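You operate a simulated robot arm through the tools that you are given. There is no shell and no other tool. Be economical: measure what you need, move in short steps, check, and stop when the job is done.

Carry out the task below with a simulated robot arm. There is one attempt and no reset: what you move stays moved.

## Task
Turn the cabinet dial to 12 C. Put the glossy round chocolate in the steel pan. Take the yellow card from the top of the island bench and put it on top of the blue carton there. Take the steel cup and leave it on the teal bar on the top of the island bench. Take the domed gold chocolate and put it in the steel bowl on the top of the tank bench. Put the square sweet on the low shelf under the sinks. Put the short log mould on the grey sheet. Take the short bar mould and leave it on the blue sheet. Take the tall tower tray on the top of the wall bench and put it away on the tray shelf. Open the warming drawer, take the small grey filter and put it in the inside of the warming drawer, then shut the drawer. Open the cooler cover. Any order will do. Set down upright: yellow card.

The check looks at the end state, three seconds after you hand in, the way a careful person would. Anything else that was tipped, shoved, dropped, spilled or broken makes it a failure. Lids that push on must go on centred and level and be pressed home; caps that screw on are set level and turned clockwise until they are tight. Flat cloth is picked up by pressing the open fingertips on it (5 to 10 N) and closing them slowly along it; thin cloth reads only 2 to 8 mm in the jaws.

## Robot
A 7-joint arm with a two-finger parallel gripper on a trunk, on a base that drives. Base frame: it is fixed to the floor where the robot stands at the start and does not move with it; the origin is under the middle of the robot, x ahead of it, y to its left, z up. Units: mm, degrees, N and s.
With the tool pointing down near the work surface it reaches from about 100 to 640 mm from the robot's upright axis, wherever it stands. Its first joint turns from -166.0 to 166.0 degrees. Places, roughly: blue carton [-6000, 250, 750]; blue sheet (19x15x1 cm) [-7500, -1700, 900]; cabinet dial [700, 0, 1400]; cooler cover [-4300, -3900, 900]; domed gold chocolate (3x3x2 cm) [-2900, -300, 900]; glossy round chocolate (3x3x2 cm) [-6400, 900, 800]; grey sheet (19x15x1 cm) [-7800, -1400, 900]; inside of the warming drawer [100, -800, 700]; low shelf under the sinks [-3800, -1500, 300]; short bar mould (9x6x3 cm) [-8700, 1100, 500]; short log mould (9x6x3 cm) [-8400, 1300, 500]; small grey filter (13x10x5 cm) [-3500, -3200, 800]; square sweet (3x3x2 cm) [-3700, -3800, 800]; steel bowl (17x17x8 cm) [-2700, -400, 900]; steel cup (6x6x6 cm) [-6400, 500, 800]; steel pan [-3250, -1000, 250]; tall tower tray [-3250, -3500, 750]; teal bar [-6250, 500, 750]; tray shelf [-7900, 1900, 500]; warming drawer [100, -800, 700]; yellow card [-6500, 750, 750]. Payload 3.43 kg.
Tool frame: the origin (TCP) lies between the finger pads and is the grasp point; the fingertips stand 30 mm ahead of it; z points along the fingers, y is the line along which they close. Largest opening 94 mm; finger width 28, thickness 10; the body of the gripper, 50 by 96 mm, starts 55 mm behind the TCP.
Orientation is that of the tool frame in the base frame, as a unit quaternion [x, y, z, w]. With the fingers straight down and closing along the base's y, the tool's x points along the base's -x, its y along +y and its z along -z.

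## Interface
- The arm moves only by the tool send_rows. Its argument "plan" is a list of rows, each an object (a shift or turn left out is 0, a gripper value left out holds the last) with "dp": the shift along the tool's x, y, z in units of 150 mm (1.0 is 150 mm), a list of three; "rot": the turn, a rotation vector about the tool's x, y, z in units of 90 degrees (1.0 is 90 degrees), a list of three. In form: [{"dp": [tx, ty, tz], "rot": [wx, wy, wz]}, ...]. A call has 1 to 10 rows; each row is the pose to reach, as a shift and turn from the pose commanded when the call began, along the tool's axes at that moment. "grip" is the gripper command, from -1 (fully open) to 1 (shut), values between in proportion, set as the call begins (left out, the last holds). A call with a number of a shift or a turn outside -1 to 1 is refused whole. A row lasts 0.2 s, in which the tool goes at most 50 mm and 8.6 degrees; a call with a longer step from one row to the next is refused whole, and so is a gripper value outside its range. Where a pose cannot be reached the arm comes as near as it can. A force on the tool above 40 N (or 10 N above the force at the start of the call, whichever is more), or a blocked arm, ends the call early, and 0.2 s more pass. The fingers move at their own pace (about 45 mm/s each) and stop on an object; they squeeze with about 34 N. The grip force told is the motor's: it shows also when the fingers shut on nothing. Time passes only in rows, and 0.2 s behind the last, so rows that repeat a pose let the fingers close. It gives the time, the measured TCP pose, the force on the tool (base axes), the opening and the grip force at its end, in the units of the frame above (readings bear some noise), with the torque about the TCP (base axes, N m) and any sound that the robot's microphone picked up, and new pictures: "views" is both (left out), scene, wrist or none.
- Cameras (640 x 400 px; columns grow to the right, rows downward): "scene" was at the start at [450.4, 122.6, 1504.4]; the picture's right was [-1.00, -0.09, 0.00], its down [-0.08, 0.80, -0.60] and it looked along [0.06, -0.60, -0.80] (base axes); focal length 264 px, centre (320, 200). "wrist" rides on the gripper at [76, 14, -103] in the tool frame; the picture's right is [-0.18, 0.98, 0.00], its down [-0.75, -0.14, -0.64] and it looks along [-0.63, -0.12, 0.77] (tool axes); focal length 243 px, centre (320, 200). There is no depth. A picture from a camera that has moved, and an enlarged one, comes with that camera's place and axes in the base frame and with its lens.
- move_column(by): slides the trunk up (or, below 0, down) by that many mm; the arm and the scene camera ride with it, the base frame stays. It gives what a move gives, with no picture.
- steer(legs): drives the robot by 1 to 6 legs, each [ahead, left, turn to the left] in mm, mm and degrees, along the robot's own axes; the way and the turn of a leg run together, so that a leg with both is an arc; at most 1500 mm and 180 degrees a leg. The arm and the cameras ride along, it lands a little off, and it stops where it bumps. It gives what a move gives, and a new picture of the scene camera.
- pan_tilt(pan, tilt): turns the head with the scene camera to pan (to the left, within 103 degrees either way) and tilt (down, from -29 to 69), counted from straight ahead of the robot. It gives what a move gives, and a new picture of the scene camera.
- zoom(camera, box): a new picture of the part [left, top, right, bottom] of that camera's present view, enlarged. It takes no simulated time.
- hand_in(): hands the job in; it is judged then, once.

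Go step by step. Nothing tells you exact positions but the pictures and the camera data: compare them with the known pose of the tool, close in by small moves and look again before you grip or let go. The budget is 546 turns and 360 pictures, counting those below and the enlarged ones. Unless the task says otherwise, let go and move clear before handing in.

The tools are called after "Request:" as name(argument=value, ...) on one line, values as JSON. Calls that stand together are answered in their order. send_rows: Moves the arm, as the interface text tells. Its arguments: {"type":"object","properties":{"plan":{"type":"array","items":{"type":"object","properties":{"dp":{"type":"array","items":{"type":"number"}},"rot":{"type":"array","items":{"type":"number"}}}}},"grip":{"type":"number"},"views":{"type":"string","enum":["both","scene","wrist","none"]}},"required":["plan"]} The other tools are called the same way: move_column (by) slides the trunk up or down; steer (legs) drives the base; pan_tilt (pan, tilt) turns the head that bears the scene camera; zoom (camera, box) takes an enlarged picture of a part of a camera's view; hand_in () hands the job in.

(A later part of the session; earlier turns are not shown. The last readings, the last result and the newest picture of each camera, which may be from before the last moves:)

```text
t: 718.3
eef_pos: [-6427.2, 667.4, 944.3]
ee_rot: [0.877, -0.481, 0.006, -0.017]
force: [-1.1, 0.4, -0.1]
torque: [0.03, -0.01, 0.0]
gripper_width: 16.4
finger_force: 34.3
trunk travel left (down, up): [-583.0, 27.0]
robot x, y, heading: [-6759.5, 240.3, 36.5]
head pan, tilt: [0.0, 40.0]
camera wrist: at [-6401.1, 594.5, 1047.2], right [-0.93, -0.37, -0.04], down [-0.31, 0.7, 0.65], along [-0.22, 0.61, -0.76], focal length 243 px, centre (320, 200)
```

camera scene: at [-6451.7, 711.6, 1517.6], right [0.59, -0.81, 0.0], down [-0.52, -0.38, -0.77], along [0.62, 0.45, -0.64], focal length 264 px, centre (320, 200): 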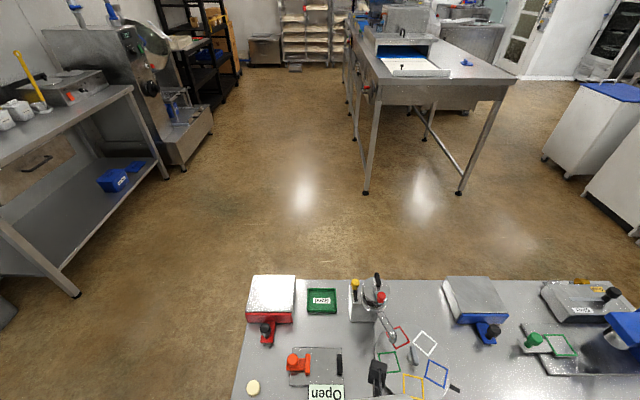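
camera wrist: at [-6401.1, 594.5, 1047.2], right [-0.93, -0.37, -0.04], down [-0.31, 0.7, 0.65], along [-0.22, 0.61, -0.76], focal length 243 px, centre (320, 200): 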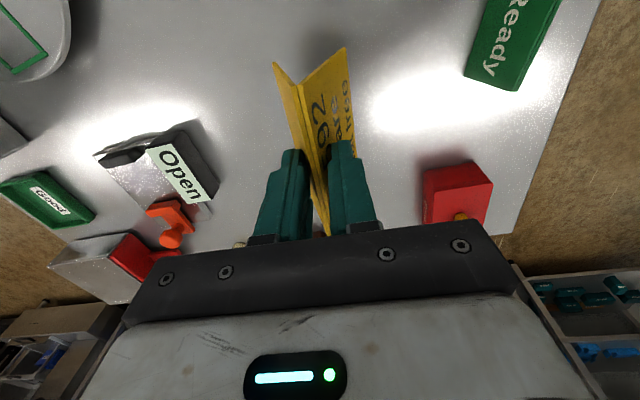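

Card held. Raise it and carry it over to the blue carton by sliding the base.

Request:
send_rows(plan=[{"dp": [0, 0, -0.12]}, {"dp": [0, 0, -0.24]}, {"dp": [0, 0, -0.35]}], views="none")

Request:
steer(legs=[[0, -490, 0], [40, 0, 0]])

Request:
zoom(camera="wrist", box=[0, 0, 640, 400])

```text
t: 719.1
eef_pos: [-6430.0, 666.1, 996.9]
ee_rot: [0.877, -0.481, 0.007, -0.018]
force: [0.4, -0.8, -0.4]
torque: [0.02, 0.0, 0.01]
gripper_width: 15.8
finger_force: 34.2
trunk travel left (down, up): [-583.0, 27.0]
robot x, y, heading: [-6761.3, 239.0, 36.2]
head pan, tilt: [0.0, 40.0]
```

```text
t: 722.6
eef_pos: [-6109.6, 285.5, 998.1]
ee_rot: [0.876, -0.482, 0.006, -0.018]
force: [0.3, -0.3, 0.7]
torque: [-0.02, -0.01, -0.02]
gripper_width: 15.4
finger_force: 33.5
trunk travel left (down, up): [-583.0, 27.0]
robot x, y, heading: [-6441.8, -136.7, 36.1]
head pan, tilt: [0.0, 40.0]
stopped in leg 2: the robot was blocked; the commanded pose is now the measured one
camera scene: at [-6131.7, 329.6, 1517.6], right [0.59, -0.81, 0.0], down [-0.52, -0.38, -0.77], along [0.62, 0.45, -0.64], focal length 264 px, centre (320, 200)
```

scene: 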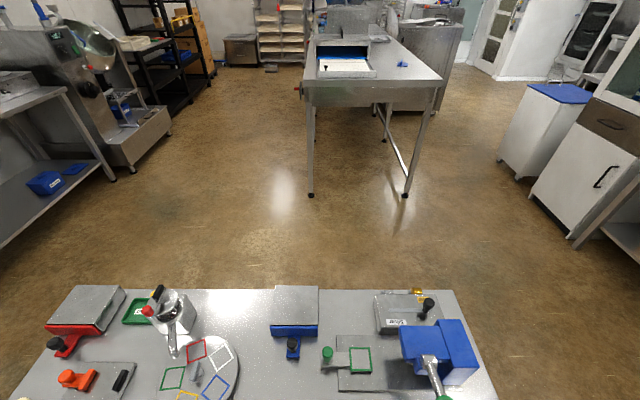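

```text
1.00 times, centred on (320, 200) of wrist (not enlarged: the box is as wide or as high as the picture)
camera zoom: at [-6082.7, 211.0, 1100.0], right [-0.93, -0.37, -0.04], down [-0.3, 0.7, 0.65], along [-0.22, 0.61, -0.76], focal length 243 px, centre (320, 200)
```

zoom: 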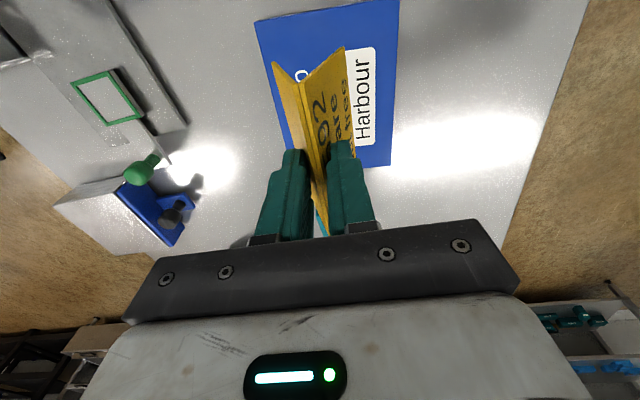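

The carton is below: its centre about [-6128,302]. I nudge toward its middle and lower.

Request:
send_rows(plan=[{"dp": [-0.05, 0, 0.1]}, {"dp": [-0.1, 0.02, 0.25]}, {"dp": [-0.1, 0.03, 0.38]}, {"dp": [-0.1, 0.03, 0.44]}], views="wrist")

```text
t: 723.6
eef_pos: [-6117.8, 296.2, 931.7]
ee_rot: [0.876, -0.481, 0.006, -0.019]
force: [0.0, 0.3, -0.1]
torque: [0.0, 0.0, 0.01]
gripper_width: 15.1
finger_force: 33.9
trunk travel left (down, up): [-583.0, 27.0]
robot x, y, heading: [-6443.0, -138.6, 36.2]
head pan, tilt: [0.0, 40.0]
camera wrist: at [-6091.2, 222.2, 1034.6], right [-0.93, -0.37, -0.04], down [-0.3, 0.7, 0.65], along [-0.22, 0.62, -0.76], focal length 243 px, centre (320, 200)
```

wrist: 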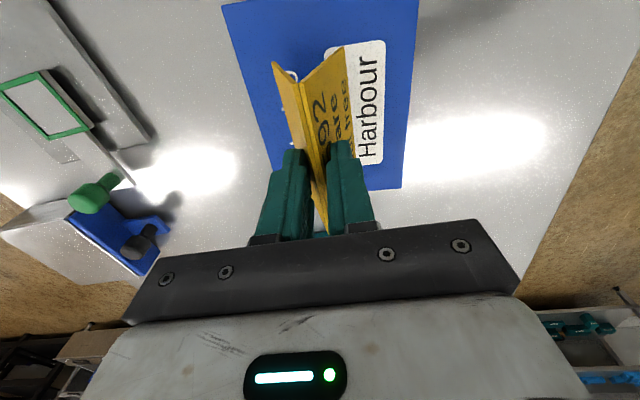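

Request:
send_rows(plan=[{"dp": [0, 0, 0.03]}, {"dp": [0, 0, 0.06]}, {"dp": [0, 0, 0.08]}, {"dp": [0, 0, 0.1]}, {"dp": [0, 0, 0.12]}, {"dp": [0, 0, 0.14]}, {"dp": [0, 0, 0.16]}, {"dp": [0, 0, 0.18]}], views="none")

```text
t: 725.4
eef_pos: [-6116.1, 295.7, 907.3]
ee_rot: [0.876, -0.481, 0.008, -0.021]
force: [-1.2, -0.1, 35.6]
torque: [-0.15, 0.04, 0.01]
gripper_width: 14.1
finger_force: 33.9
trunk travel left (down, up): [-583.0, 27.0]
robot x, y, heading: [-6443.1, -141.2, 36.1]
head pan, tilt: [0.0, 40.0]
```

Touched down. Ease up, release, rise.

Request:
send_rows(plan=[{"dp": [0, 0, -0.02]}, {"dp": [0, 0, -0.02]}], views="none")

Request:
send_rows(plan=[{"dp": [0, 0, 0]}, {"dp": [0, 0, 0]}, {"dp": [0, 0, 0]}, {"dp": [0, 0, -0.1]}, {"dp": [0, 0, -0.3]}, {"dp": [0, 0, -0.55]}], grip=0.15, views="wrist")

```text
t: 726.0
eef_pos: [-6117.1, 295.3, 906.6]
ee_rot: [0.877, -0.481, 0.007, -0.018]
force: [2.8, 2.1, 15.9]
torque: [0.13, -0.06, 0.01]
gripper_width: 14.4
finger_force: 34.0
trunk travel left (down, up): [-583.0, 27.0]
robot x, y, heading: [-6443.6, -139.5, 36.1]
head pan, tilt: [0.0, 40.0]
```

```text
t: 727.4
eef_pos: [-6119.7, 295.2, 989.7]
ee_rot: [0.877, -0.481, 0.006, -0.017]
force: [0.1, 0.3, 0.6]
torque: [-0.05, 0.07, 0.02]
gripper_width: 39.8
finger_force: 0.1
trunk travel left (down, up): [-583.0, 27.0]
robot x, y, heading: [-6446.4, -137.4, 36.1]
head pan, tilt: [0.0, 40.0]
camera wrist: at [-6093.2, 221.3, 1093.6], right [-0.93, -0.37, -0.04], down [-0.3, 0.7, 0.65], along [-0.22, 0.61, -0.76], focal length 243 px, centre (320, 200)
```

wrist: 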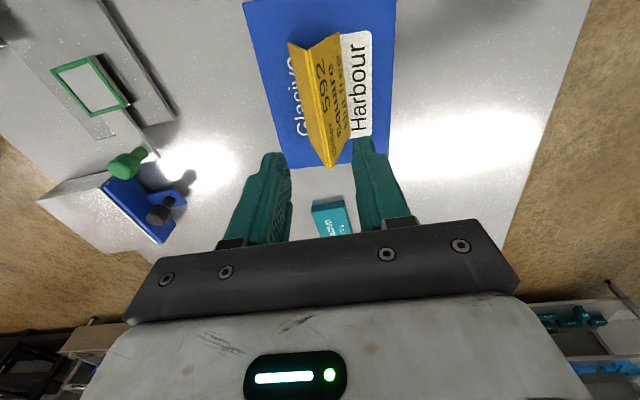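

The card stands upright on the carton. Now the cup: slide the base so the tool is over it.

Request:
steer(legs=[[-60, 0, 0], [0, 350, 0]])

Request:
move_column(by=-90)

Request:
send_rows(plan=[{"dp": [0, 0, 0]}, {"dp": [0, 0, 0]}, {"dp": [0, 0, 0]}], grip=-1, views="wrist")

```text
t: 730.2
eef_pos: [-6376.4, 541.9, 991.7]
ee_rot: [0.877, -0.48, 0.007, -0.018]
force: [0.2, -0.3, -1.0]
torque: [-0.01, -0.02, 0.01]
gripper_width: 39.9
finger_force: 0.1
trunk travel left (down, up): [-583.0, 27.0]
robot x, y, heading: [-6700.6, 104.2, 36.1]
head pan, tilt: [0.0, 40.0]
camera scene: at [-6388.7, 577.8, 1517.6], right [0.59, -0.81, 0.0], down [-0.52, -0.38, -0.77], along [0.62, 0.45, -0.64], focal length 264 px, centre (320, 200)
```

scene: 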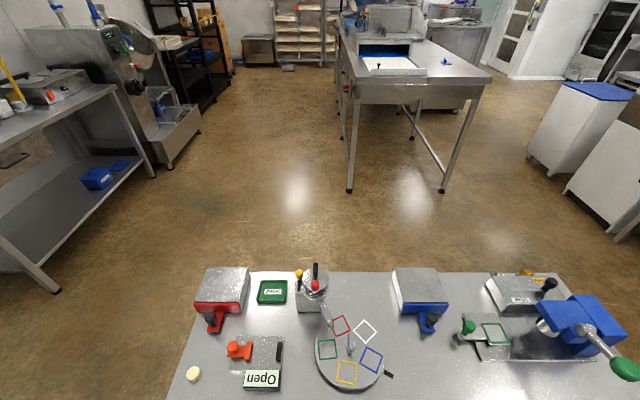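

```text
t: 731.5
eef_pos: [-6377.8, 542.7, 901.1]
ee_rot: [0.876, -0.481, 0.007, -0.018]
force: [-0.2, 0.9, 0.7]
torque: [0.03, 0.01, 0.03]
gripper_width: 40.2
finger_force: 0.0
trunk travel left (down, up): [-493.0, 117.0]
robot x, y, heading: [-6702.4, 106.3, 35.9]
head pan, tilt: [0.0, 40.0]
```

```text
t: 732.3
eef_pos: [-6377.4, 543.4, 900.8]
ee_rot: [0.877, -0.481, 0.008, -0.018]
force: [0.6, -0.6, 0.6]
torque: [-0.03, 0.05, 0.04]
gripper_width: 93.8
finger_force: 0.1
trunk travel left (down, up): [-493.0, 117.0]
robot x, y, heading: [-6702.4, 106.3, 36.2]
head pan, tilt: [0.0, 40.0]
camera wrist: at [-6351.0, 469.3, 1003.7], right [-0.93, -0.37, -0.04], down [-0.3, 0.7, 0.65], along [-0.22, 0.61, -0.76], focal length 243 px, centre (320, 200)
```

wrist: 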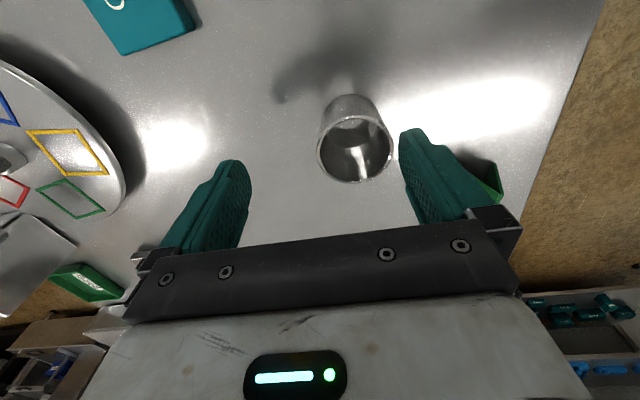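

Cup centre at about [-6408,551]. Align and descend around it.

Request:
send_rows(plan=[{"dp": [-0.08, 0.08, 0.05]}, {"dp": [-0.153, 0.15, 0.12]}, {"dp": [-0.153, 0.16, 0.32]}, {"dp": [-0.153, 0.17, 0.5]}, {"dp": [-0.153, 0.17, 0.58]}], views="wrist")

```text
t: 733.3
eef_pos: [-6409.1, 551.3, 831.8]
ee_rot: [0.877, -0.481, 0.008, -0.019]
force: [-1.8, -2.9, 14.3]
torque: [-0.66, 0.64, 0.09]
gripper_width: 93.8
finger_force: 0.0
trunk travel left (down, up): [-493.0, 117.0]
robot x, y, heading: [-6698.7, 103.7, 36.3]
head pan, tilt: [0.0, 40.0]
stopped in row 5: the force on the tool passed its limit at 80 N (the readings are from after the stop); the commanded pose is now the measured one
camera wrist: at [-6383.3, 476.6, 934.8], right [-0.93, -0.37, -0.04], down [-0.31, 0.69, 0.65], along [-0.21, 0.62, -0.76], focal length 243 px, centre (320, 200)
```

wrist: 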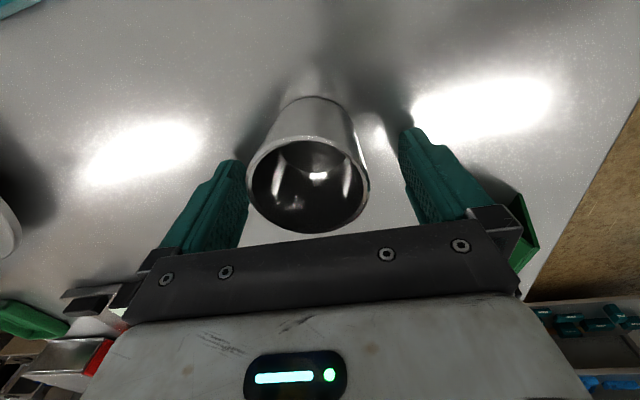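

Something under the right finger blocked the way. I rise to look.

Request:
send_rows(plan=[{"dp": [0, 0, -0.15]}, {"dp": [0, 0, -0.35]}, {"dp": [0, 0, -0.55]}], views="wrist")

```text
t: 734.1
eef_pos: [-6410.3, 548.3, 915.3]
ee_rot: [0.877, -0.481, 0.007, -0.02]
force: [0.2, 0.4, -0.8]
torque: [-0.03, -0.01, -0.04]
gripper_width: 93.8
finger_force: 0.1
trunk travel left (down, up): [-493.0, 117.0]
robot x, y, heading: [-6700.8, 107.7, 36.4]
head pan, tilt: [0.0, 40.0]
camera wrist: at [-6384.6, 474.8, 1018.1], right [-0.93, -0.37, -0.04], down [-0.31, 0.69, 0.65], along [-0.21, 0.62, -0.76], focal length 243 px, centre (320, 200)
```

wrist: 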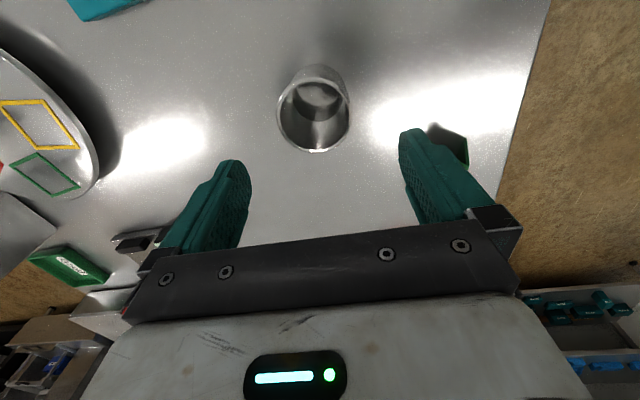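

The green "Ready" stand is close to that finger (undisturbed). I rotate the gripper 45° to avoid it and re-centre on the cup.

Request:
send_rows(plan=[{"dp": [-0.01, -0.02, 0], "rot": [0, 0, -0.09]}, {"dp": [-0.02, -0.04, 0], "rot": [0, 0, -0.18]}, {"dp": [-0.03, -0.066, 0], "rot": [0, 0, -0.27]}, {"dp": [-0.03, -0.066, 0], "rot": [0, 0, -0.36]}, {"dp": [-0.03, -0.066, 0], "rot": [0, 0, -0.45]}, {"dp": [-0.03, -0.066, 0.1], "rot": [0, 0, -0.54]}], views="wrist")

```text
t: 735.5
eef_pos: [-6405.2, 557.5, 899.5]
ee_rot: [0.997, -0.077, 0.015, -0.015]
force: [0.1, 0.0, -0.2]
torque: [0.01, 0.01, 0.02]
gripper_width: 93.7
finger_force: 0.2
trunk travel left (down, up): [-493.0, 117.0]
robot x, y, heading: [-6700.8, 106.6, 36.3]
head pan, tilt: [0.0, 40.0]
camera wrist: at [-6335.1, 530.6, 1004.2], right [-0.33, -0.94, -0.04], down [-0.74, 0.24, 0.62], along [-0.58, 0.23, -0.78], focal length 243 px, centre (320, 200)
```

wrist: 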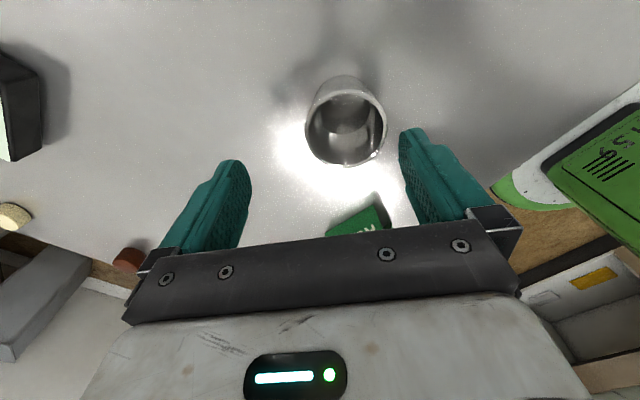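

I re-triangulate: the table top is really at about z 797 and the cup centre at [-6396,538]. I correct the position and tilt, and descend.

Request:
send_rows(plan=[{"dp": [0.04, 0.06, 0.03], "rot": [-0.01, -0.008, 0]}, {"dp": [0.079, 0.119, 0.06], "rot": [-0.021, -0.017, 0]}, {"dp": [0.079, 0.119, 0.2], "rot": [-0.021, -0.017, 0]}, {"dp": [0.079, 0.119, 0.33], "rot": [-0.021, -0.017, 0]}, {"dp": [0.079, 0.119, 0.39], "rot": [-0.021, -0.017, 0]}], views="wrist")

```text
t: 736.7
eef_pos: [-6394.3, 541.8, 840.1]
ee_rot: [0.997, -0.079, 0.001, -0.001]
force: [0.2, 0.0, 0.4]
torque: [0.0, -0.01, -0.02]
gripper_width: 94.0
finger_force: 0.1
trunk travel left (down, up): [-493.0, 117.0]
robot x, y, heading: [-6701.3, 104.7, 36.5]
head pan, tilt: [0.0, 40.0]
camera wrist: at [-6321.0, 516.7, 944.5], right [-0.33, -0.94, 0.0], down [-0.72, 0.26, 0.64], along [-0.6, 0.21, -0.77], focal length 243 px, centre (320, 200)
```

wrist: 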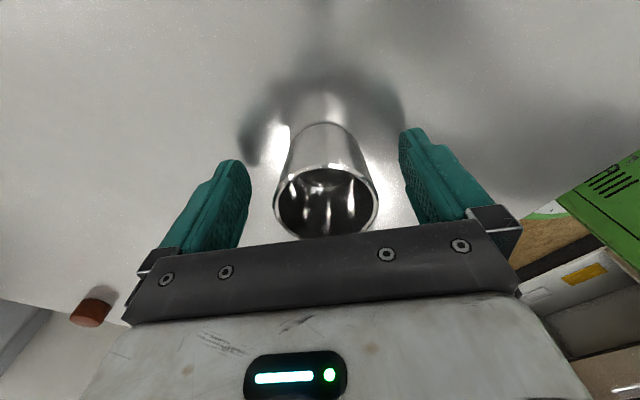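

Centred around the cup. Close and lift gently.

Request:
send_rows(plan=[{"dp": [0, 0, 0]}, {"dp": [0, 0, 0]}, {"dp": [0, 0, 0]}, {"dp": [0, 0, 0]}], grip=1, views="none")

Request:
send_rows(plan=[{"dp": [0, 0, -0.05]}, {"dp": [0, 0, -0.15]}, {"dp": [0, 0, -0.3]}, {"dp": [0, 0, -0.42]}], views="none")

Request:
steer(legs=[[0, -150, 0], [80, 0, 0]])

Request:
zoom(camera="wrist", box=[0, 0, 640, 400])

```text
t: 737.7
eef_pos: [-6394.5, 542.1, 841.1]
ee_rot: [0.997, -0.077, 0.002, 0.0]
force: [0.0, -0.2, -0.3]
torque: [0.01, 0.0, 0.01]
gripper_width: 53.5
finger_force: 34.0
trunk travel left (down, up): [-493.0, 117.0]
robot x, y, heading: [-6702.8, 111.2, 36.3]
head pan, tilt: [0.0, 40.0]
```

```text
t: 738.7
eef_pos: [-6393.3, 540.6, 904.5]
ee_rot: [0.997, -0.078, 0.001, 0.001]
force: [0.5, 0.4, -0.3]
torque: [0.02, 0.0, 0.02]
gripper_width: 53.0
finger_force: 33.6
trunk travel left (down, up): [-493.0, 117.0]
robot x, y, heading: [-6698.2, 108.7, 36.3]
head pan, tilt: [0.0, 40.0]
```

```text
t: 740.8
eef_pos: [-6255.7, 453.7, 903.8]
ee_rot: [0.997, -0.078, 0.002, 0.001]
force: [-0.6, -0.1, -0.4]
torque: [0.02, -0.04, 0.01]
gripper_width: 53.0
finger_force: 34.4
trunk travel left (down, up): [-493.0, 117.0]
robot x, y, heading: [-6561.7, 21.1, 36.3]
head pan, tilt: [0.0, 40.0]
stopped in leg 2: the robot was blocked; the commanded pose is now the measured one
camera scene: at [-6249.7, 491.0, 1427.6], right [0.59, -0.81, 0.0], down [-0.52, -0.38, -0.77], along [0.62, 0.45, -0.64], focal length 264 px, centre (320, 200)
```

scene: 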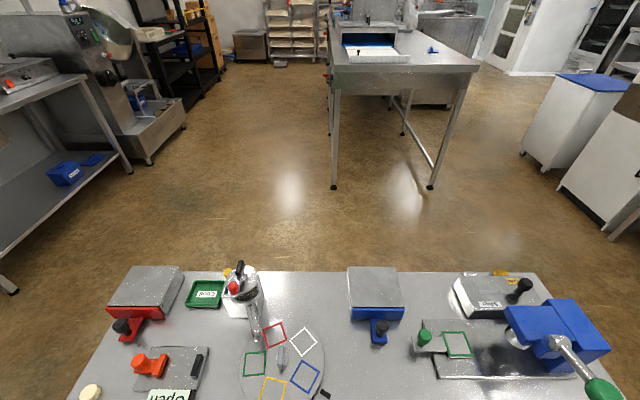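

```text
1.00 times, centred on (320, 200) of wrist (not enlarged: the box is as wide or as high as the picture)
camera zoom: at [-6181.3, 428.7, 1007.7], right [-0.33, -0.94, 0.0], down [-0.72, 0.26, 0.64], along [-0.6, 0.21, -0.77], focal length 243 px, centre (320, 200)
```

zoom: 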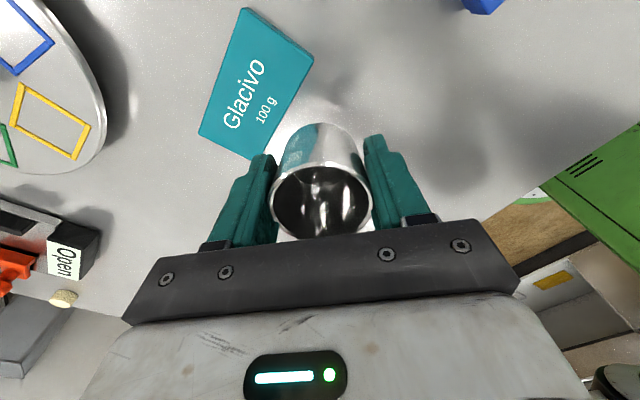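

Teal bar centre at about [-6213,489]. Move over and lower.

Request:
send_rows(plan=[{"dp": [0.08, -0.09, 0]}, {"dp": [0.165, -0.185, 0]}, {"dp": [0.247, -0.275, 0]}, {"dp": [0.247, -0.275, 0.08]}], views="wrist")

```text
t: 741.8
eef_pos: [-6211.9, 489.2, 892.3]
ee_rot: [0.997, -0.078, 0.002, 0.0]
force: [-0.5, 0.2, -0.3]
torque: [0.0, 0.0, 0.02]
gripper_width: 52.6
finger_force: 34.1
trunk travel left (down, up): [-493.0, 117.0]
robot x, y, heading: [-6563.8, 19.2, 36.2]
head pan, tilt: [0.0, 40.0]
camera wrist: at [-6138.3, 464.3, 995.5], right [-0.33, -0.94, 0.0], down [-0.72, 0.26, 0.64], along [-0.6, 0.21, -0.77], focal length 243 px, centre (320, 200)
```

wrist: 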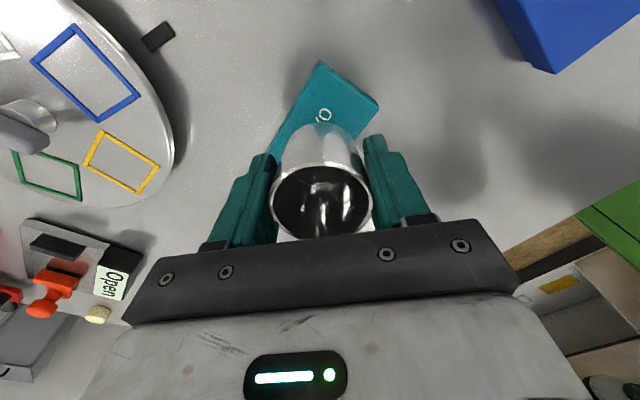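

Request:
send_rows(plan=[{"dp": [-0.052, -0.032, 0.05]}, {"dp": [-0.052, -0.032, 0.1]}, {"dp": [-0.052, -0.032, 0.13]}, {"dp": [-0.052, -0.032, 0.15]}, {"dp": [-0.052, -0.032, 0.17]}, {"dp": [-0.052, -0.032, 0.19]}, {"dp": [-0.052, -0.032, 0.21]}, {"dp": [-0.052, -0.032, 0.23]}], views="wrist")

```text
t: 743.6
eef_pos: [-6219.0, 494.1, 857.1]
ee_rot: [0.997, -0.078, 0.002, 0.001]
force: [-0.5, 0.6, -0.6]
torque: [-0.03, 0.0, -0.03]
gripper_width: 52.6
finger_force: 33.7
trunk travel left (down, up): [-493.0, 117.0]
robot x, y, heading: [-6560.0, 23.2, 36.1]
head pan, tilt: [0.0, 40.0]
camera wrist: at [-6145.1, 469.6, 961.2], right [-0.33, -0.94, 0.0], down [-0.72, 0.26, 0.64], along [-0.6, 0.21, -0.77], focal length 243 px, centre (320, 200)
```

wrist: 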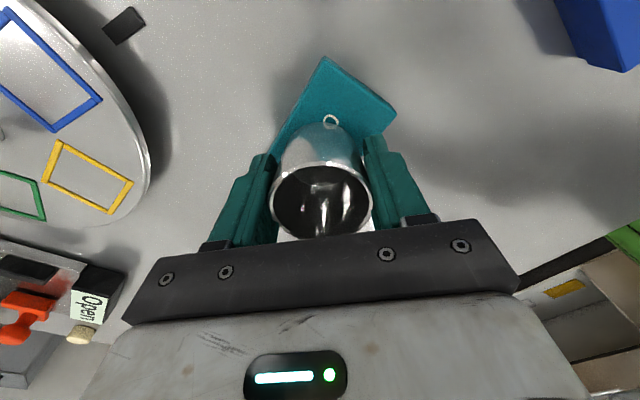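

Request:
send_rows(plan=[{"dp": [0, 0, 0.02]}, {"dp": [0, 0, 0.04]}, {"dp": [0, 0, 0.06]}, {"dp": [0, 0, 0.08]}, {"dp": [0, 0, 0.1]}, {"dp": [0, 0, 0.12]}], views="none")

```text
t: 744.6
eef_pos: [-6218.8, 494.2, 848.3]
ee_rot: [0.997, -0.078, 0.004, -0.001]
force: [-3.2, -2.9, 21.1]
torque: [-0.18, 0.02, 0.02]
gripper_width: 52.4
finger_force: 33.5
trunk travel left (down, up): [-493.0, 117.0]
robot x, y, heading: [-6561.2, 21.3, 36.4]
head pan, tilt: [0.0, 40.0]
stopped in row 5: the force on the tool passed its limit at 45 N (the readings are from after the stop); the commanded pose is now the measured one
```

Contact. I open and look at how the cup sits.

Request:
send_rows(plan=[{"dp": [0, 0, -0.01]}, {"dp": [0, 0, -0.01]}, {"dp": [0, 0, -0.01]}, {"dp": [0, 0, -0.01]}], grip=-0.6, views="none")

Request:
send_rows(plan=[{"dp": [0, 0, -0.15]}, {"dp": [0, 0, -0.4]}, {"dp": [0, 0, -0.7]}], views="wrist")

```text
t: 745.6
eef_pos: [-6219.6, 494.0, 848.1]
ee_rot: [0.997, -0.077, 0.002, 0.001]
force: [0.3, 0.1, 0.7]
torque: [0.02, 0.03, 0.0]
gripper_width: 75.1
finger_force: 0.0
trunk travel left (down, up): [-493.0, 117.0]
robot x, y, heading: [-6561.2, 17.2, 36.3]
head pan, tilt: [0.0, 40.0]
```

```text
t: 746.4
eef_pos: [-6219.9, 496.8, 954.9]
ee_rot: [0.997, -0.077, 0.001, 0.001]
force: [0.3, -0.3, 0.1]
torque: [0.01, 0.02, 0.03]
gripper_width: 75.3
finger_force: 0.0
trunk travel left (down, up): [-493.0, 117.0]
robot x, y, heading: [-6558.9, 18.6, 36.3]
head pan, tilt: [0.0, 40.0]
camera wrist: at [-6147.3, 470.9, 1058.8], right [-0.33, -0.94, 0.0], down [-0.73, 0.26, 0.64], along [-0.6, 0.21, -0.77], focal length 243 px, centre (320, 200)
```

wrist: 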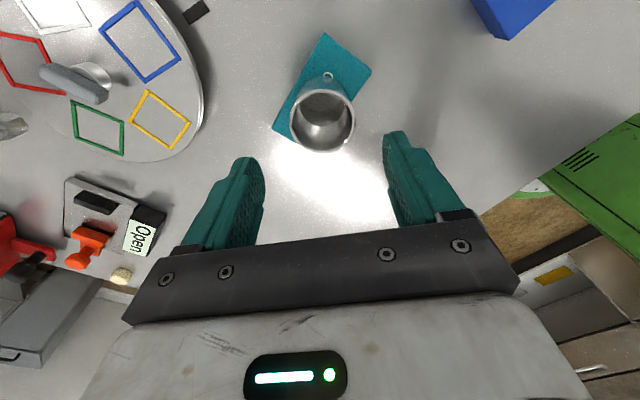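

The cup stands on the teal bar. Now the chocolate: by the refined table height, the cream round piece lies at about [-6394,940] and the brown round one at [-6498,869]. I slide left to look closely at both.

Request:
steer(legs=[[-30, 0, 0], [0, 400, 0]])

Request:
zoom(camera="wrist", box=[0, 0, 640, 400])

```text
t: 749.4
eef_pos: [-6477.0, 797.5, 955.2]
ee_rot: [0.997, -0.081, 0.002, 0.0]
force: [-0.2, 0.0, -0.2]
torque: [0.03, 0.01, 0.03]
gripper_width: 75.3
finger_force: 0.0
trunk travel left (down, up): [-493.0, 117.0]
robot x, y, heading: [-6816.7, 322.6, 35.8]
head pan, tilt: [0.0, 40.0]
camera scene: at [-6505.9, 792.4, 1427.6], right [0.59, -0.81, 0.0], down [-0.52, -0.38, -0.77], along [0.62, 0.45, -0.64], focal length 264 px, centre (320, 200)
```

scene: 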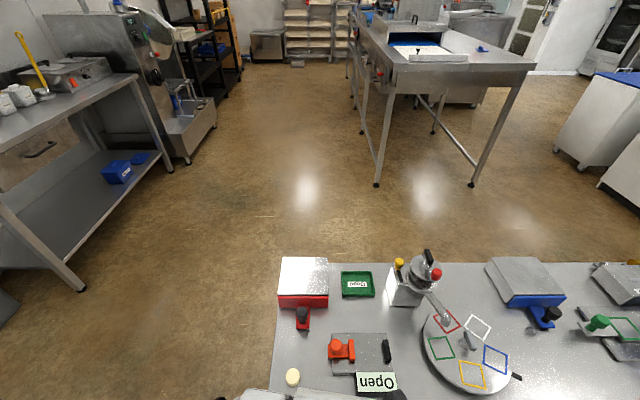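

```text
1.00 times, centred on (320, 200) of wrist (not enlarged: the box is as wide or as high as the picture)
camera zoom: at [-6403.8, 771.6, 1058.4], right [-0.34, -0.94, 0.0], down [-0.72, 0.26, 0.64], along [-0.6, 0.22, -0.77], focal length 243 px, centre (320, 200)
```

zoom: 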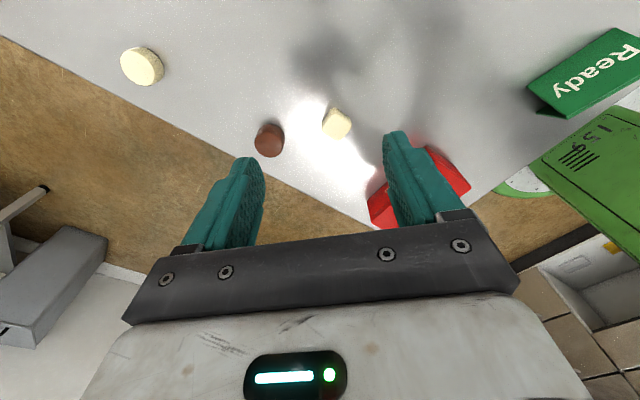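

Request:
zoom(camera="wrist", box=[100, 30, 370, 175])

```text
2.37 times, centred on (235, 102) of wrist
camera zoom: at [-6403.8, 771.6, 1058.4], right [-0.34, -0.94, 0.0], down [-0.72, 0.26, 0.64], along [-0.6, 0.22, -0.77], focal length 575 px, centre (522, 431)
```

zoom: 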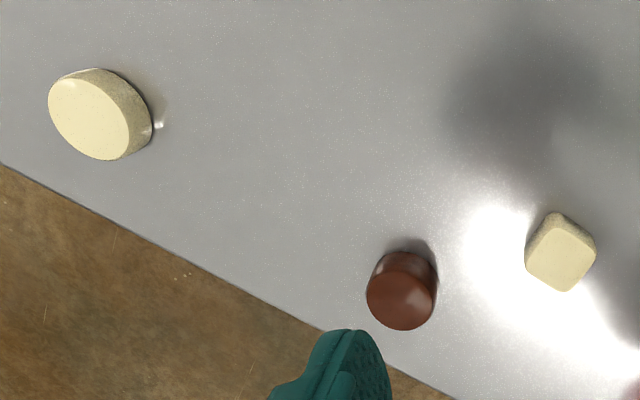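

Request:
zoom(camera="wrist", box=[112, 40, 176, 90])

Request:
zoom(camera="wrist", box=[240, 115, 304, 165])

```text
8.00 times, centred on (144, 65) of wrist
camera zoom: at [-6403.8, 771.6, 1058.4], right [-0.34, -0.94, 0.0], down [-0.72, 0.26, 0.64], along [-0.6, 0.22, -0.77], focal length 1941 px, centre (1728, 1280)
```

zoom: 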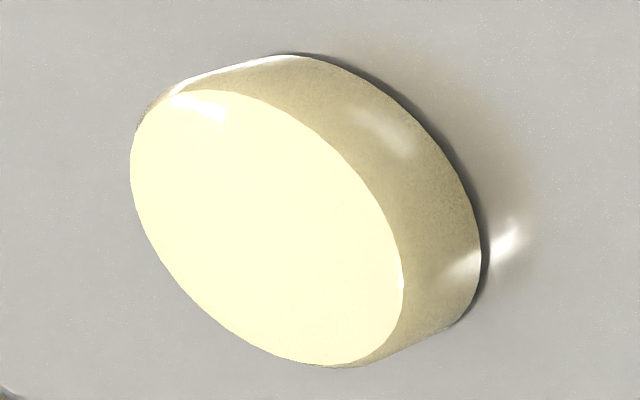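

```text
8.00 times, centred on (272, 140) of wrist
camera zoom: at [-6403.8, 771.6, 1058.4], right [-0.34, -0.94, 0.0], down [-0.72, 0.26, 0.64], along [-0.6, 0.22, -0.77], focal length 1941 px, centre (704, 680)
```

zoom: 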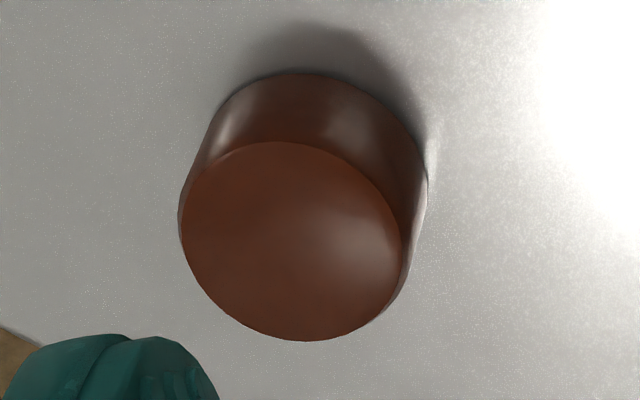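

Close up, the cream round piece shows crisp highlights (glossy) and matches the named place; the brown one is satin. I drive around to the island's end to reach it.

Request:
steer(legs=[[-100, 0, 0], [0, 830, 0], [705, 0, 0], [0, 0, -90]])

Request:
zoom(camera="wrist", box=[0, 0, 640, 400])

```text
t: 761.8
eef_pos: [-6333.1, 1026.2, 954.1]
ee_rot: [-0.655, 0.755, -0.001, -0.001]
force: [-0.2, -0.2, -0.3]
torque: [0.04, -0.02, -0.01]
gripper_width: 75.2
finger_force: 0.2
trunk travel left (down, up): [-493.0, 117.0]
robot x, y, heading: [-6812.8, 1357.7, -52.8]
head pan, tilt: [0.0, 40.0]
camera scene: at [-6338.6, 1057.1, 1427.6], right [-0.8, -0.6, 0.0], down [-0.39, 0.51, -0.77], along [0.46, -0.61, -0.64], focal length 264 px, centre (320, 200)
```

scene: 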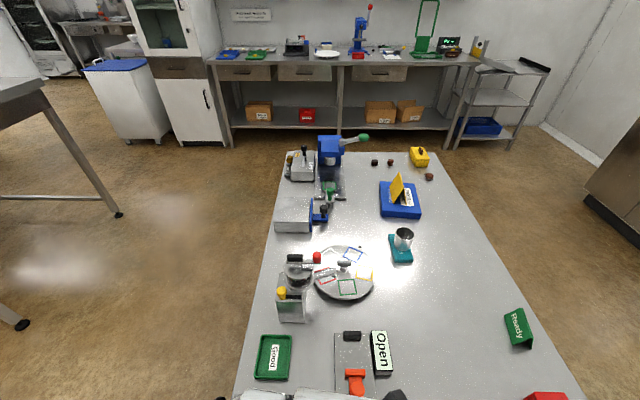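

```text
1.00 times, centred on (320, 200) of wrist (not enlarged: the box is as wide or as high as the picture)
camera zoom: at [-6357.7, 953.6, 1058.4], right [-0.95, 0.32, 0.0], down [0.25, 0.73, 0.64], along [0.21, 0.61, -0.77], focal length 243 px, centre (320, 200)
```

zoom: 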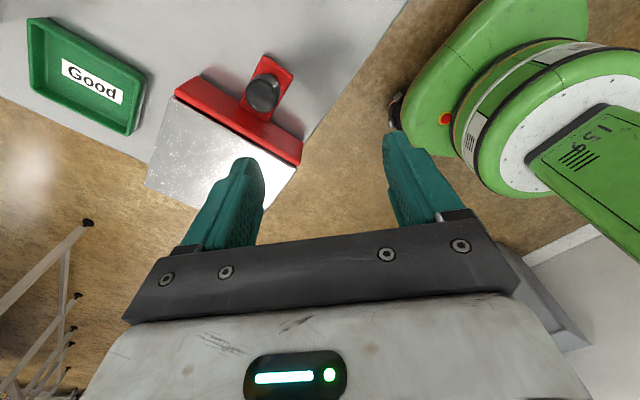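

The card on the carton and the cup on the bar both look right. I move the tool over the cream piece.

Request:
send_rows(plan=[{"dp": [0.2, 0.11, 0]}, {"dp": [0.4, 0.215, 0]}, {"dp": [0.597, 0.318, 0]}, {"dp": [0.597, 0.318, 0.3]}], grip=-1, views="wrist")

```text
t: 762.8
eef_pos: [-6395.3, 943.1, 910.5]
ee_rot: [-0.655, 0.756, -0.002, -0.002]
force: [-0.3, -0.7, -1.0]
torque: [0.04, 0.02, 0.02]
gripper_width: 93.7
finger_force: 0.0
trunk travel left (down, up): [-493.0, 117.0]
robot x, y, heading: [-6815.9, 1360.6, -52.9]
head pan, tilt: [0.0, 40.0]
camera wrist: at [-6418.5, 870.2, 1014.4], right [-0.95, 0.32, 0.0], down [0.25, 0.73, 0.64], along [0.21, 0.6, -0.77], focal length 243 px, centre (320, 200)
```

wrist: 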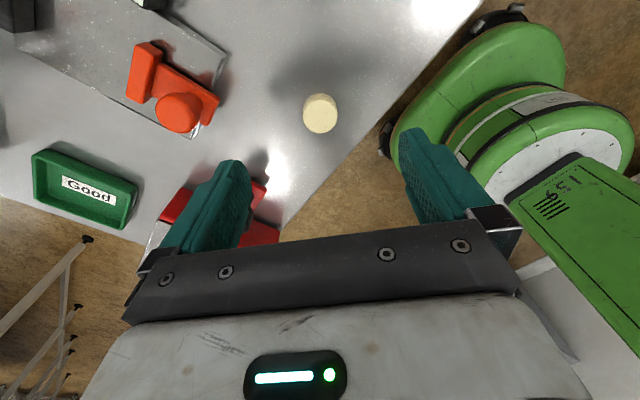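

Centred. Narrow slightly and descend.

Request:
send_rows(plan=[{"dp": [0, 0, 0.15]}, {"dp": [0, 0, 0.32]}, {"dp": [0, 0, 0.46]}, {"dp": [0, 0, 0.5]}, {"dp": [0, 0, 0.52]}, {"dp": [0, 0, 0.54]}], grip=-0.4, views="wrist")

```text
t: 764.2
eef_pos: [-6393.4, 943.3, 829.3]
ee_rot: [-0.656, 0.755, -0.003, -0.001]
force: [1.7, 4.0, 18.2]
torque: [0.46, 0.59, -0.05]
gripper_width: 65.7
finger_force: 0.1
trunk travel left (down, up): [-493.0, 117.0]
robot x, y, heading: [-6811.0, 1360.9, -52.9]
head pan, tilt: [0.0, 40.0]
camera wrist: at [-6417.2, 871.3, 934.1], right [-0.95, 0.32, 0.0], down [0.25, 0.73, 0.64], along [0.21, 0.6, -0.77], focal length 243 px, centre (320, 200)
```

wrist: 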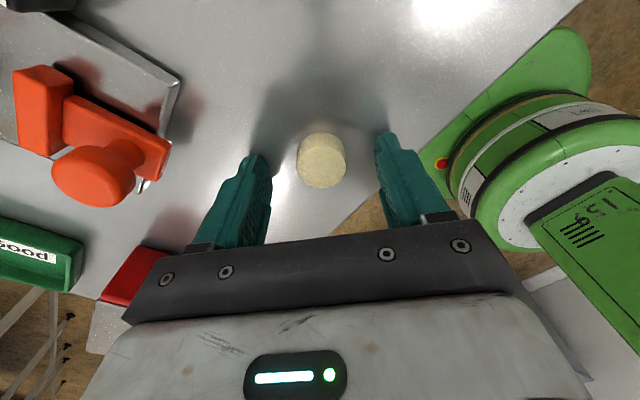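

Tips touch the table around the piece. Ease up, close, lift slowly.

Request:
send_rows(plan=[{"dp": [0, 0, -0.012]}, {"dp": [0, 0, -0.012]}, {"dp": [0, 0, -0.012]}, {"dp": [0, 0, -0.012]}], grip=1, views="none")

Request:
send_rows(plan=[{"dp": [0, 0, -0.03]}, {"dp": [0, 0, -0.08]}, {"dp": [0, 0, -0.16]}, {"dp": [0, 0, -0.3]}, {"dp": [0, 0, -0.5]}, {"dp": [0, 0, -0.75]}, {"dp": [0, 0, -1.0]}], views="wrist")

```text
t: 765.2
eef_pos: [-6393.9, 941.8, 830.0]
ee_rot: [-0.655, 0.755, -0.001, -0.001]
force: [-3.3, -0.5, 3.5]
torque: [0.02, 0.16, 0.03]
gripper_width: 27.3
finger_force: 33.6
trunk travel left (down, up): [-493.0, 117.0]
robot x, y, heading: [-6813.9, 1356.9, -52.8]
head pan, tilt: [0.0, 40.0]
```

```text
t: 766.8
eef_pos: [-6394.2, 943.2, 983.3]
ee_rot: [-0.656, 0.755, -0.002, -0.001]
force: [-0.6, -0.7, 0.2]
torque: [-0.03, 0.01, -0.03]
gripper_width: 25.2
finger_force: 34.4
trunk travel left (down, up): [-493.0, 117.0]
robot x, y, heading: [-6815.8, 1357.7, -52.8]
head pan, tilt: [0.0, 40.0]
camera wrist: at [-6419.0, 870.9, 1086.8], right [-0.95, 0.32, 0.0], down [0.25, 0.73, 0.64], along [0.21, 0.61, -0.77], focal length 243 px, centre (320, 200)
```

wrist: 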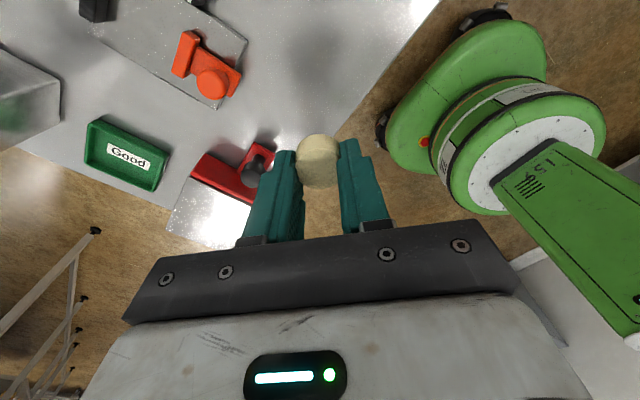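

The chocolate is held. I turn the wrist to the posture used for the low shelf, then drive back around to the sinks.

Request:
send_rows(plan=[{"rot": [0, 0, 0.09]}, {"rot": [0, 0, 0.18]}, {"rot": [0, 0, 0.27]}, {"rot": [0, 0, 0.36]}, {"rot": [0, 0, 0.45]}, {"rot": [0, 0, 0.54]}, {"rot": [0, 0, 0.63]}, {"rot": [0, 0, 0.72]}, {"rot": [0, 0, 0.81]}, {"rot": [0, 0, 0.9]}], views="none")

Request:
send_rows(plan=[{"rot": [0, 0, 0.09]}, {"rot": [0, 0, 0.18]}, {"rot": [0, 0, 0.27]}, {"rot": [0, 0, 0.36]}, {"rot": [0, 0, 0.45]}], views="none")

Request:
steer(legs=[[-150, 0, -1.2], [0, 1190, 0], [1450, 0, 0], [1080, 0, 0], [0, 0, 90]])

```text
t: 769.0
eef_pos: [-6393.8, 943.8, 980.4]
ee_rot: [-0.008, 1.0, -0.002, 0.0]
force: [-0.8, -0.1, -0.3]
torque: [-0.05, 0.0, 0.01]
gripper_width: 25.0
finger_force: 33.5
trunk travel left (down, up): [-493.0, 117.0]
robot x, y, heading: [-6814.6, 1359.8, -53.0]
head pan, tilt: [0.0, 40.0]
```

```text
t: 770.2
eef_pos: [-6393.3, 943.8, 980.7]
ee_rot: [0.34, 0.941, -0.001, 0.001]
force: [-0.4, 0.0, -1.1]
torque: [0.01, 0.0, 0.05]
gripper_width: 25.2
finger_force: 34.3
trunk travel left (down, up): [-493.0, 117.0]
robot x, y, heading: [-6813.6, 1358.7, -53.0]
head pan, tilt: [0.0, 40.0]
```

```text
t: 793.2
eef_pos: [-3985.8, 536.2, 979.9]
ee_rot: [-0.422, 0.907, -0.002, 0.001]
force: [-0.6, -0.1, 0.5]
torque: [-0.01, 0.02, 0.0]
gripper_width: 27.2
finger_force: 33.4
trunk travel left (down, up): [-493.0, 117.0]
robot x, y, heading: [-4404.3, 119.2, 36.7]
head pan, tilt: [0.0, 40.0]
camera scene: at [-4096.4, 590.7, 1427.6], right [0.6, -0.8, 0.0], down [-0.52, -0.38, -0.77], along [0.61, 0.46, -0.64], focal length 264 px, centre (320, 200)
```

scene: 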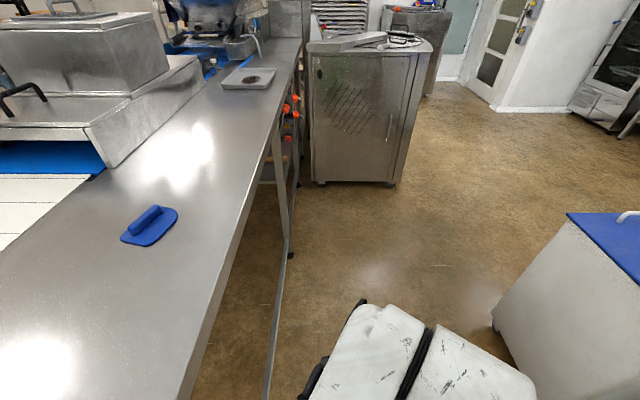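

Request:
steer(legs=[[1450, -40, -0.7], [190, 0, 0], [260, -700, 0], [0, -1450, 0], [0, -240, 0]])

```text
t: 802.8
eef_pos: [-2512.3, 1400.2, 981.5]
ee_rot: [-0.41, 0.912, 0.003, -0.008]
force: [-7.5, -5.8, 6.0]
torque: [0.73, -0.95, -0.05]
gripper_width: 27.4
finger_force: 34.4
trunk travel left (down, up): [-493.0, 117.0]
robot x, y, heading: [-2930.3, 997.6, 35.2]
head pan, tilt: [0.0, 40.0]
stopped in leg 3: the robot was blocked; the commanded pose is now the measured one
camera scene: at [-2615.2, 1459.8, 1427.9], right [0.58, -0.82, 0.0], down [-0.53, -0.37, -0.77], along [0.63, 0.44, -0.64], focal length 264 px, centre (320, 200)
```

scene: 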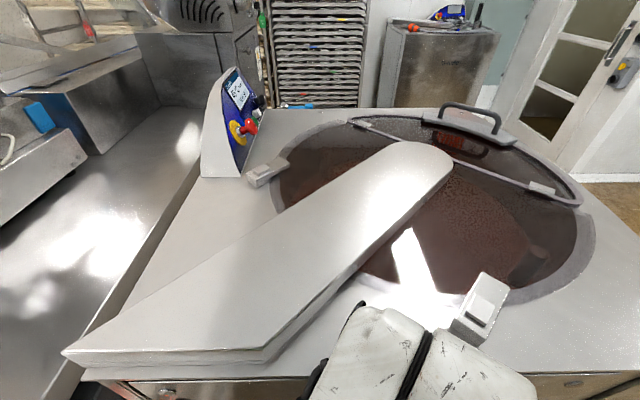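

Blocked by the machine ahead; I back off first, then go around.

Request:
steer(legs=[[-250, 0, 0]])

Request:
zoom(camera="wrist", box=[0, 0, 640, 400])

```text
t: 804.6
eef_pos: [-2719.4, 1255.5, 980.9]
ee_rot: [-0.412, 0.911, 0.003, -0.008]
force: [-0.1, -0.3, 0.0]
torque: [-0.02, 0.02, 0.0]
gripper_width: 27.4
finger_force: 33.8
trunk travel left (down, up): [-493.0, 117.0]
robot x, y, heading: [-3144.8, 850.1, 35.2]
head pan, tilt: [0.0, 40.0]
camera scene: at [-2822.2, 1314.2, 1427.5], right [0.57, -0.82, 0.0], down [-0.53, -0.37, -0.77], along [0.63, 0.44, -0.64], focal length 264 px, centre (320, 200)
```

scene: 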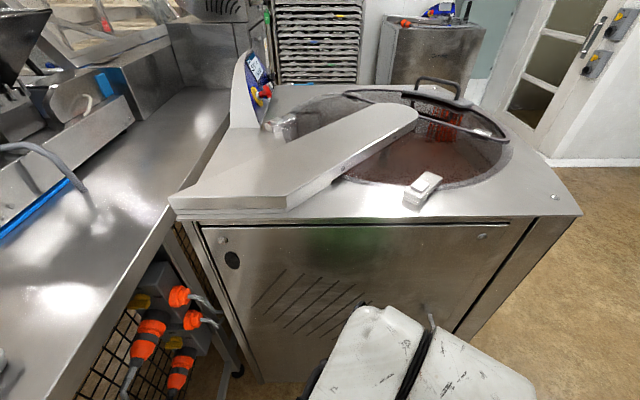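

```text
1.00 times, centred on (320, 200) of wrist (not enlarged: the box is as wide or as high as the picture)
camera zoom: at [-2778.5, 1208.9, 1085.5], right [-0.62, 0.79, 0.01], down [0.61, 0.47, 0.63], along [0.49, 0.39, -0.78], focal length 243 px, centre (320, 200)
```

zoom: 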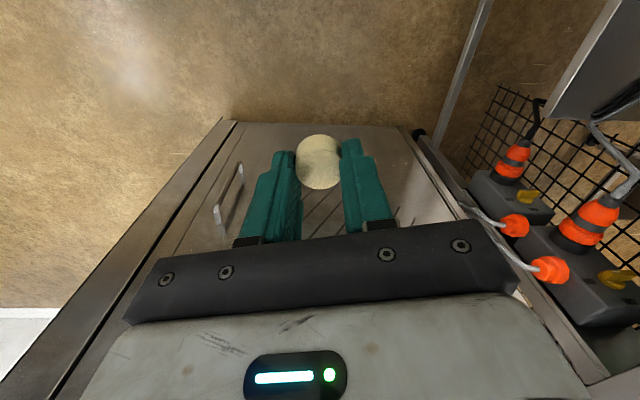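

Request:
steer(legs=[[150, -700, 0.6], [260, -300, 0], [0, -1250, 0]])

```text
t: 816.6
eef_pos: [-1071.6, -336.1, 981.2]
ee_rot: [-0.414, 0.91, 0.002, -0.007]
force: [1.2, -0.3, -0.9]
torque: [0.01, -0.01, -0.02]
gripper_width: 27.4
finger_force: 33.8
trunk travel left (down, up): [-493.0, 117.0]
robot x, y, heading: [-1491.3, -747.1, 35.7]
head pan, tilt: [0.0, 40.0]
camera scene: at [-1174.2, -279.1, 1427.6], right [0.58, -0.82, 0.0], down [-0.52, -0.37, -0.77], along [0.62, 0.44, -0.64], focal length 264 px, centre (320, 200)
```

scene: 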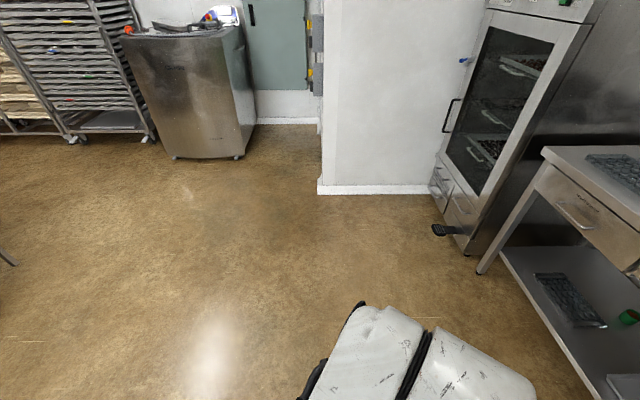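

Request:
steer(legs=[[-1490, -100, 0.4], [-10, -50, 90]])

```text
t: 827.8
eef_pos: [-3010.6, -1273.6, 979.8]
ee_rot: [0.934, -0.358, 0.004, 0.007]
force: [-0.5, -1.1, 0.2]
torque: [-0.02, -0.02, -0.01]
gripper_width: 27.7
finger_force: 33.8
trunk travel left (down, up): [-493.0, 117.0]
robot x, y, heading: [-2609.9, -1701.6, 124.5]
head pan, tilt: [0.0, 40.0]
camera scene: at [-3067.3, -1376.0, 1427.6], right [0.82, 0.57, 0.0], down [0.37, -0.53, -0.77], along [-0.44, 0.63, -0.64], focal length 264 px, centre (320, 200)
```

scene: 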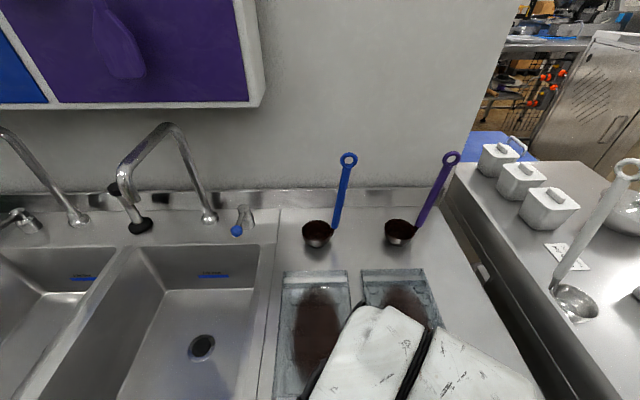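

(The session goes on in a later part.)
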